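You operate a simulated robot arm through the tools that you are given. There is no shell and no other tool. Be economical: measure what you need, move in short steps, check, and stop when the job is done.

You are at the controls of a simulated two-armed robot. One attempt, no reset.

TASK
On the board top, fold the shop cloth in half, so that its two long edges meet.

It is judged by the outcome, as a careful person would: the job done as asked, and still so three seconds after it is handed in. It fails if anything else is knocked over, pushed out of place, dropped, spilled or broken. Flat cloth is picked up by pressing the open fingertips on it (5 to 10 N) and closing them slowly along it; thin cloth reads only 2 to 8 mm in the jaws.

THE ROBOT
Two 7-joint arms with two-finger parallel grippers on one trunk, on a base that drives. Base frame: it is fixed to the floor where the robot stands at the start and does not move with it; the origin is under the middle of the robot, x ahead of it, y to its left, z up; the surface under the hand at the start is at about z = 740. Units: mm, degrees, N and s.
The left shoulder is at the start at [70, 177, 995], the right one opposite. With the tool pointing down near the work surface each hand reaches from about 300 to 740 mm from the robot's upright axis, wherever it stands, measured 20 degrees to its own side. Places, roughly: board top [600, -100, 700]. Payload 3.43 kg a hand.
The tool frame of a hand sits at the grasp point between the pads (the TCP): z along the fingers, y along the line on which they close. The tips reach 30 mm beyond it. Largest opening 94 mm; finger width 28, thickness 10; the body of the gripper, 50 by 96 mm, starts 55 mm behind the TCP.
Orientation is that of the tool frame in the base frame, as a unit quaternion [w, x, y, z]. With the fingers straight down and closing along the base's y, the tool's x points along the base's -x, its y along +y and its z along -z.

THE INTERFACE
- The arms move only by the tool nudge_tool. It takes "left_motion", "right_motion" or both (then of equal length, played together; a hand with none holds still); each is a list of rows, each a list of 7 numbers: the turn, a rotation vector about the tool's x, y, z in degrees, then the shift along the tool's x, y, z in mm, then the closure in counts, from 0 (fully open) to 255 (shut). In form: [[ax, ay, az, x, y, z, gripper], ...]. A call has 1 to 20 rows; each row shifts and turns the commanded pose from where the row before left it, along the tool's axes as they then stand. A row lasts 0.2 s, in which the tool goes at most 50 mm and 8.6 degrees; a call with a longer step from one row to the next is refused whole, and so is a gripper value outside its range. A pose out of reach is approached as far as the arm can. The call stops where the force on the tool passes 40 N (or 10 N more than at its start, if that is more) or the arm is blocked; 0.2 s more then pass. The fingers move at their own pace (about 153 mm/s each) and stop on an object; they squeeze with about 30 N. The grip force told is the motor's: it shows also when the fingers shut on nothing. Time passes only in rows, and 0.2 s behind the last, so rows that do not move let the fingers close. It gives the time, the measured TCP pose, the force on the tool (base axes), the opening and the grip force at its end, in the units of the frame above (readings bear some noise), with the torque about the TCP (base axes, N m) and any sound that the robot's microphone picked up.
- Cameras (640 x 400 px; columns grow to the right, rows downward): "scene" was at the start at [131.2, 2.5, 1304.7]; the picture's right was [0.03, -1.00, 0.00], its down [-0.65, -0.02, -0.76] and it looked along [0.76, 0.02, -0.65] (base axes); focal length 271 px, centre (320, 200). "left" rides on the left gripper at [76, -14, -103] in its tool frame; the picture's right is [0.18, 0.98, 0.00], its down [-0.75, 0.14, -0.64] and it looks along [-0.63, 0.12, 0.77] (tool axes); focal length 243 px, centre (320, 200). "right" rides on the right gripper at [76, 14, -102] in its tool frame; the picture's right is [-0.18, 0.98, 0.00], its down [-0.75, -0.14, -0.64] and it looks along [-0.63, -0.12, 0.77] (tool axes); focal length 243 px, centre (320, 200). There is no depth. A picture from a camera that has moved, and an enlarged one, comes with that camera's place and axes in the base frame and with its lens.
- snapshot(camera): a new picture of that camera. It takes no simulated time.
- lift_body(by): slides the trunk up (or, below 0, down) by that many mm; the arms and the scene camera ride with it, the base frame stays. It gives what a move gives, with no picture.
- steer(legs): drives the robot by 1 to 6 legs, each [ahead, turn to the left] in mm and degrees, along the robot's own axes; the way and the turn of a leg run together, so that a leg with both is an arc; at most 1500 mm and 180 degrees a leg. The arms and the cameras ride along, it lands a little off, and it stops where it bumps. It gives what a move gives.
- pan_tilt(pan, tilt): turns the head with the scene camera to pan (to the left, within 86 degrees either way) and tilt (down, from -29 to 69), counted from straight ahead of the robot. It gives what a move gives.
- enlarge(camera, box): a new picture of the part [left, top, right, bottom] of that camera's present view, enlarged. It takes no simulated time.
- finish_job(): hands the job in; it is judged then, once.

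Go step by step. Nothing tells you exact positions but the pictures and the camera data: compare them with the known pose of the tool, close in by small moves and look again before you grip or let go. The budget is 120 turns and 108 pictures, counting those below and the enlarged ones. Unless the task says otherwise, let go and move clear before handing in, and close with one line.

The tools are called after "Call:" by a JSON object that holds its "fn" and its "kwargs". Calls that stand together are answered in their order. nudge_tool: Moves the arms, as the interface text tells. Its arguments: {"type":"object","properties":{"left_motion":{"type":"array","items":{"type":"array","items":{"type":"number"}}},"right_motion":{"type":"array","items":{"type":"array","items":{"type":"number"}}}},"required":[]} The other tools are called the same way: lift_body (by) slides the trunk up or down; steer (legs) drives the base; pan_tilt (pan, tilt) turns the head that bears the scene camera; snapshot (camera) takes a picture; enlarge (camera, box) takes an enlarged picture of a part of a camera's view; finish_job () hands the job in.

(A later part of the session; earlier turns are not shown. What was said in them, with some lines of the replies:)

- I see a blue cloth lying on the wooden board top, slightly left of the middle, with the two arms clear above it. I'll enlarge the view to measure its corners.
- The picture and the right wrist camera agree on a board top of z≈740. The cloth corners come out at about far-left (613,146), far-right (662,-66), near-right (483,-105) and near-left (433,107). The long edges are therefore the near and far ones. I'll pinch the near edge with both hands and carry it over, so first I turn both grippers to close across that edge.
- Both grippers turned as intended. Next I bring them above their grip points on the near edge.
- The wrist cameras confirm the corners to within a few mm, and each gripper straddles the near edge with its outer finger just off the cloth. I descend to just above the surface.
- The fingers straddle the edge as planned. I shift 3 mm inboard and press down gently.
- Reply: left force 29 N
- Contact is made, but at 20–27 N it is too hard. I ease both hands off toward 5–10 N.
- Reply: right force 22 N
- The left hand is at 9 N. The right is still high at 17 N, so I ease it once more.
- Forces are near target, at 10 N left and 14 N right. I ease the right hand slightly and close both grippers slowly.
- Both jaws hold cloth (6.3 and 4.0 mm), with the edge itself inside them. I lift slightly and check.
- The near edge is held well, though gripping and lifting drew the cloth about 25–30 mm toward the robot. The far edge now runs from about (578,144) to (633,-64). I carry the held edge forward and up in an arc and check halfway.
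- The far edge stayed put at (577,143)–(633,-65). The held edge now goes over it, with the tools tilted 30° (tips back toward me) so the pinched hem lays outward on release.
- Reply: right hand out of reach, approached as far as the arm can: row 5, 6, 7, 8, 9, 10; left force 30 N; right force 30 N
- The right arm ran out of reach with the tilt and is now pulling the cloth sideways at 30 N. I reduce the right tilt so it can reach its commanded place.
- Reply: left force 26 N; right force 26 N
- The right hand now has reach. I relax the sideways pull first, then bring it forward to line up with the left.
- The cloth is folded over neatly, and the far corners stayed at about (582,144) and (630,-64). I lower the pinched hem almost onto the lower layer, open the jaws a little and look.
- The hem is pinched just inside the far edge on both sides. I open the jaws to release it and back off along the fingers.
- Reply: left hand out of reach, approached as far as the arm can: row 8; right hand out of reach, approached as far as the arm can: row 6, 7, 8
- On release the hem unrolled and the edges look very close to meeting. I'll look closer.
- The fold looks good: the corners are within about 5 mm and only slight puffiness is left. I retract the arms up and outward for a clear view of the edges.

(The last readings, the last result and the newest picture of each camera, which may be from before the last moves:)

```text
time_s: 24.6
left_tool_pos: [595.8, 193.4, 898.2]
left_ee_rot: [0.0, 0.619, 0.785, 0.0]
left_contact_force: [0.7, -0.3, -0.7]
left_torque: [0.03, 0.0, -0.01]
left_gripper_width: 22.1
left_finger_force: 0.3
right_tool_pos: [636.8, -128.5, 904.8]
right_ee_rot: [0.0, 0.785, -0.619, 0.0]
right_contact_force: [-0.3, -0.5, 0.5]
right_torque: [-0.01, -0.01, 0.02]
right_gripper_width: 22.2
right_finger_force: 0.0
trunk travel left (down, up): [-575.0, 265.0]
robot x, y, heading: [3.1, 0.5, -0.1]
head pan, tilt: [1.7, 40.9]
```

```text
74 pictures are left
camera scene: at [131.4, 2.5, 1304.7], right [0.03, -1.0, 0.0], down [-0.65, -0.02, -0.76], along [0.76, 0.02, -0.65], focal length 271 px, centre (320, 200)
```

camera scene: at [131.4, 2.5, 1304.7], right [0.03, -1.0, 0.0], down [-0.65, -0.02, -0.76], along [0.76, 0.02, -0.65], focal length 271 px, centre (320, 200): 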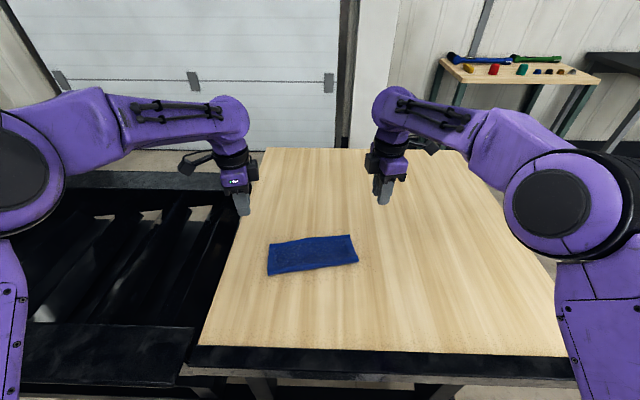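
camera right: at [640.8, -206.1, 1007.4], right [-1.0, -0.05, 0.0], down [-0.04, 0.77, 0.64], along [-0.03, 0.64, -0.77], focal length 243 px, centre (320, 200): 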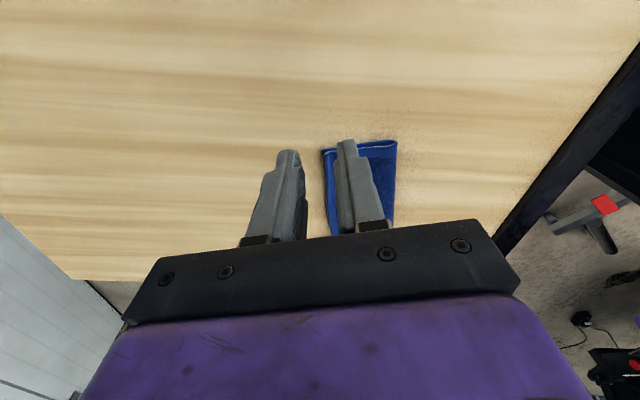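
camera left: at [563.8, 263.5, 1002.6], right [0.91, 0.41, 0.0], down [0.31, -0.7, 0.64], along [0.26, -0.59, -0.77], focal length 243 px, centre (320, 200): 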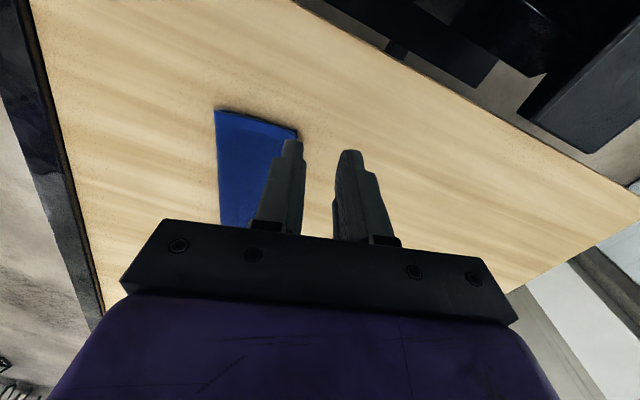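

Call:
{"fn": "enlarge", "kwargs": {"camera": "right", "box": [300, 130, 412, 200]}}

Call:
{"fn": "enlarge", "kwargs": {"camera": "left", "box": [204, 100, 316, 170]}}

Call:
{"fn": "enlarge", "kwargs": {"camera": "scene", "box": [260, 225, 365, 285]}}

```text
5.71 times, centred on (356, 165) of right
camera zoom: at [640.8, -206.1, 1007.4], right [-1.0, -0.05, 0.0], down [-0.04, 0.77, 0.64], along [-0.03, 0.64, -0.77], focal length 1386 px, centre (114, 400)
```

zoom: 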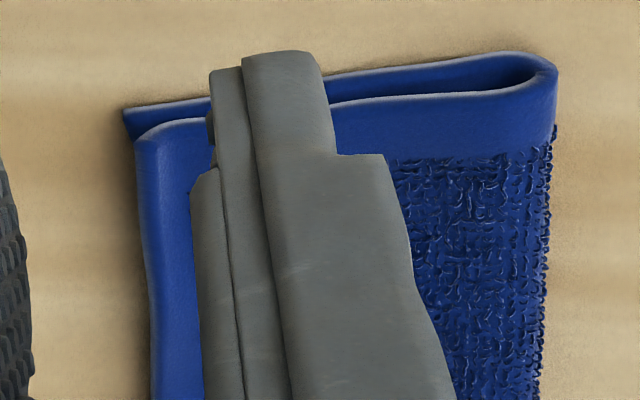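

```text
5.71 times, centred on (260, 135) of left
camera zoom: at [563.8, 263.5, 1002.6], right [0.91, 0.41, 0.0], down [0.31, -0.7, 0.64], along [0.26, -0.59, -0.77], focal length 1386 px, centre (663, 571)
```

zoom: 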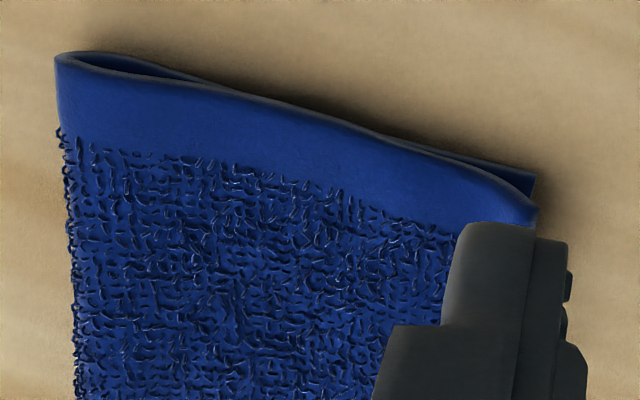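

```text
6.10 times, centred on (312, 255) of scene
camera zoom: at [131.4, 2.5, 1304.7], right [0.03, -1.0, 0.0], down [-0.65, -0.02, -0.76], along [0.76, 0.02, -0.65], focal length 1653 px, centre (366, -135)
```

zoom: 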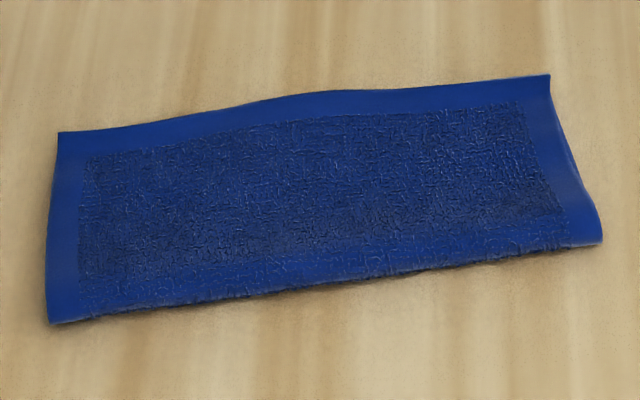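

The cloth is folded in half with its two long edges meeting along the far side, to within a few mm. It has stayed still since release, both arms are clear, and nothing else was touched, so I hand it in.

Call:
{"fn": "finish_job", "kwargs": {}}

```text
The job is handed in.
```

The shop cloth is folded in half on the board top, its two long edges meeting to within about 5 mm; the fold is slightly puffy because I didn't press it flat.
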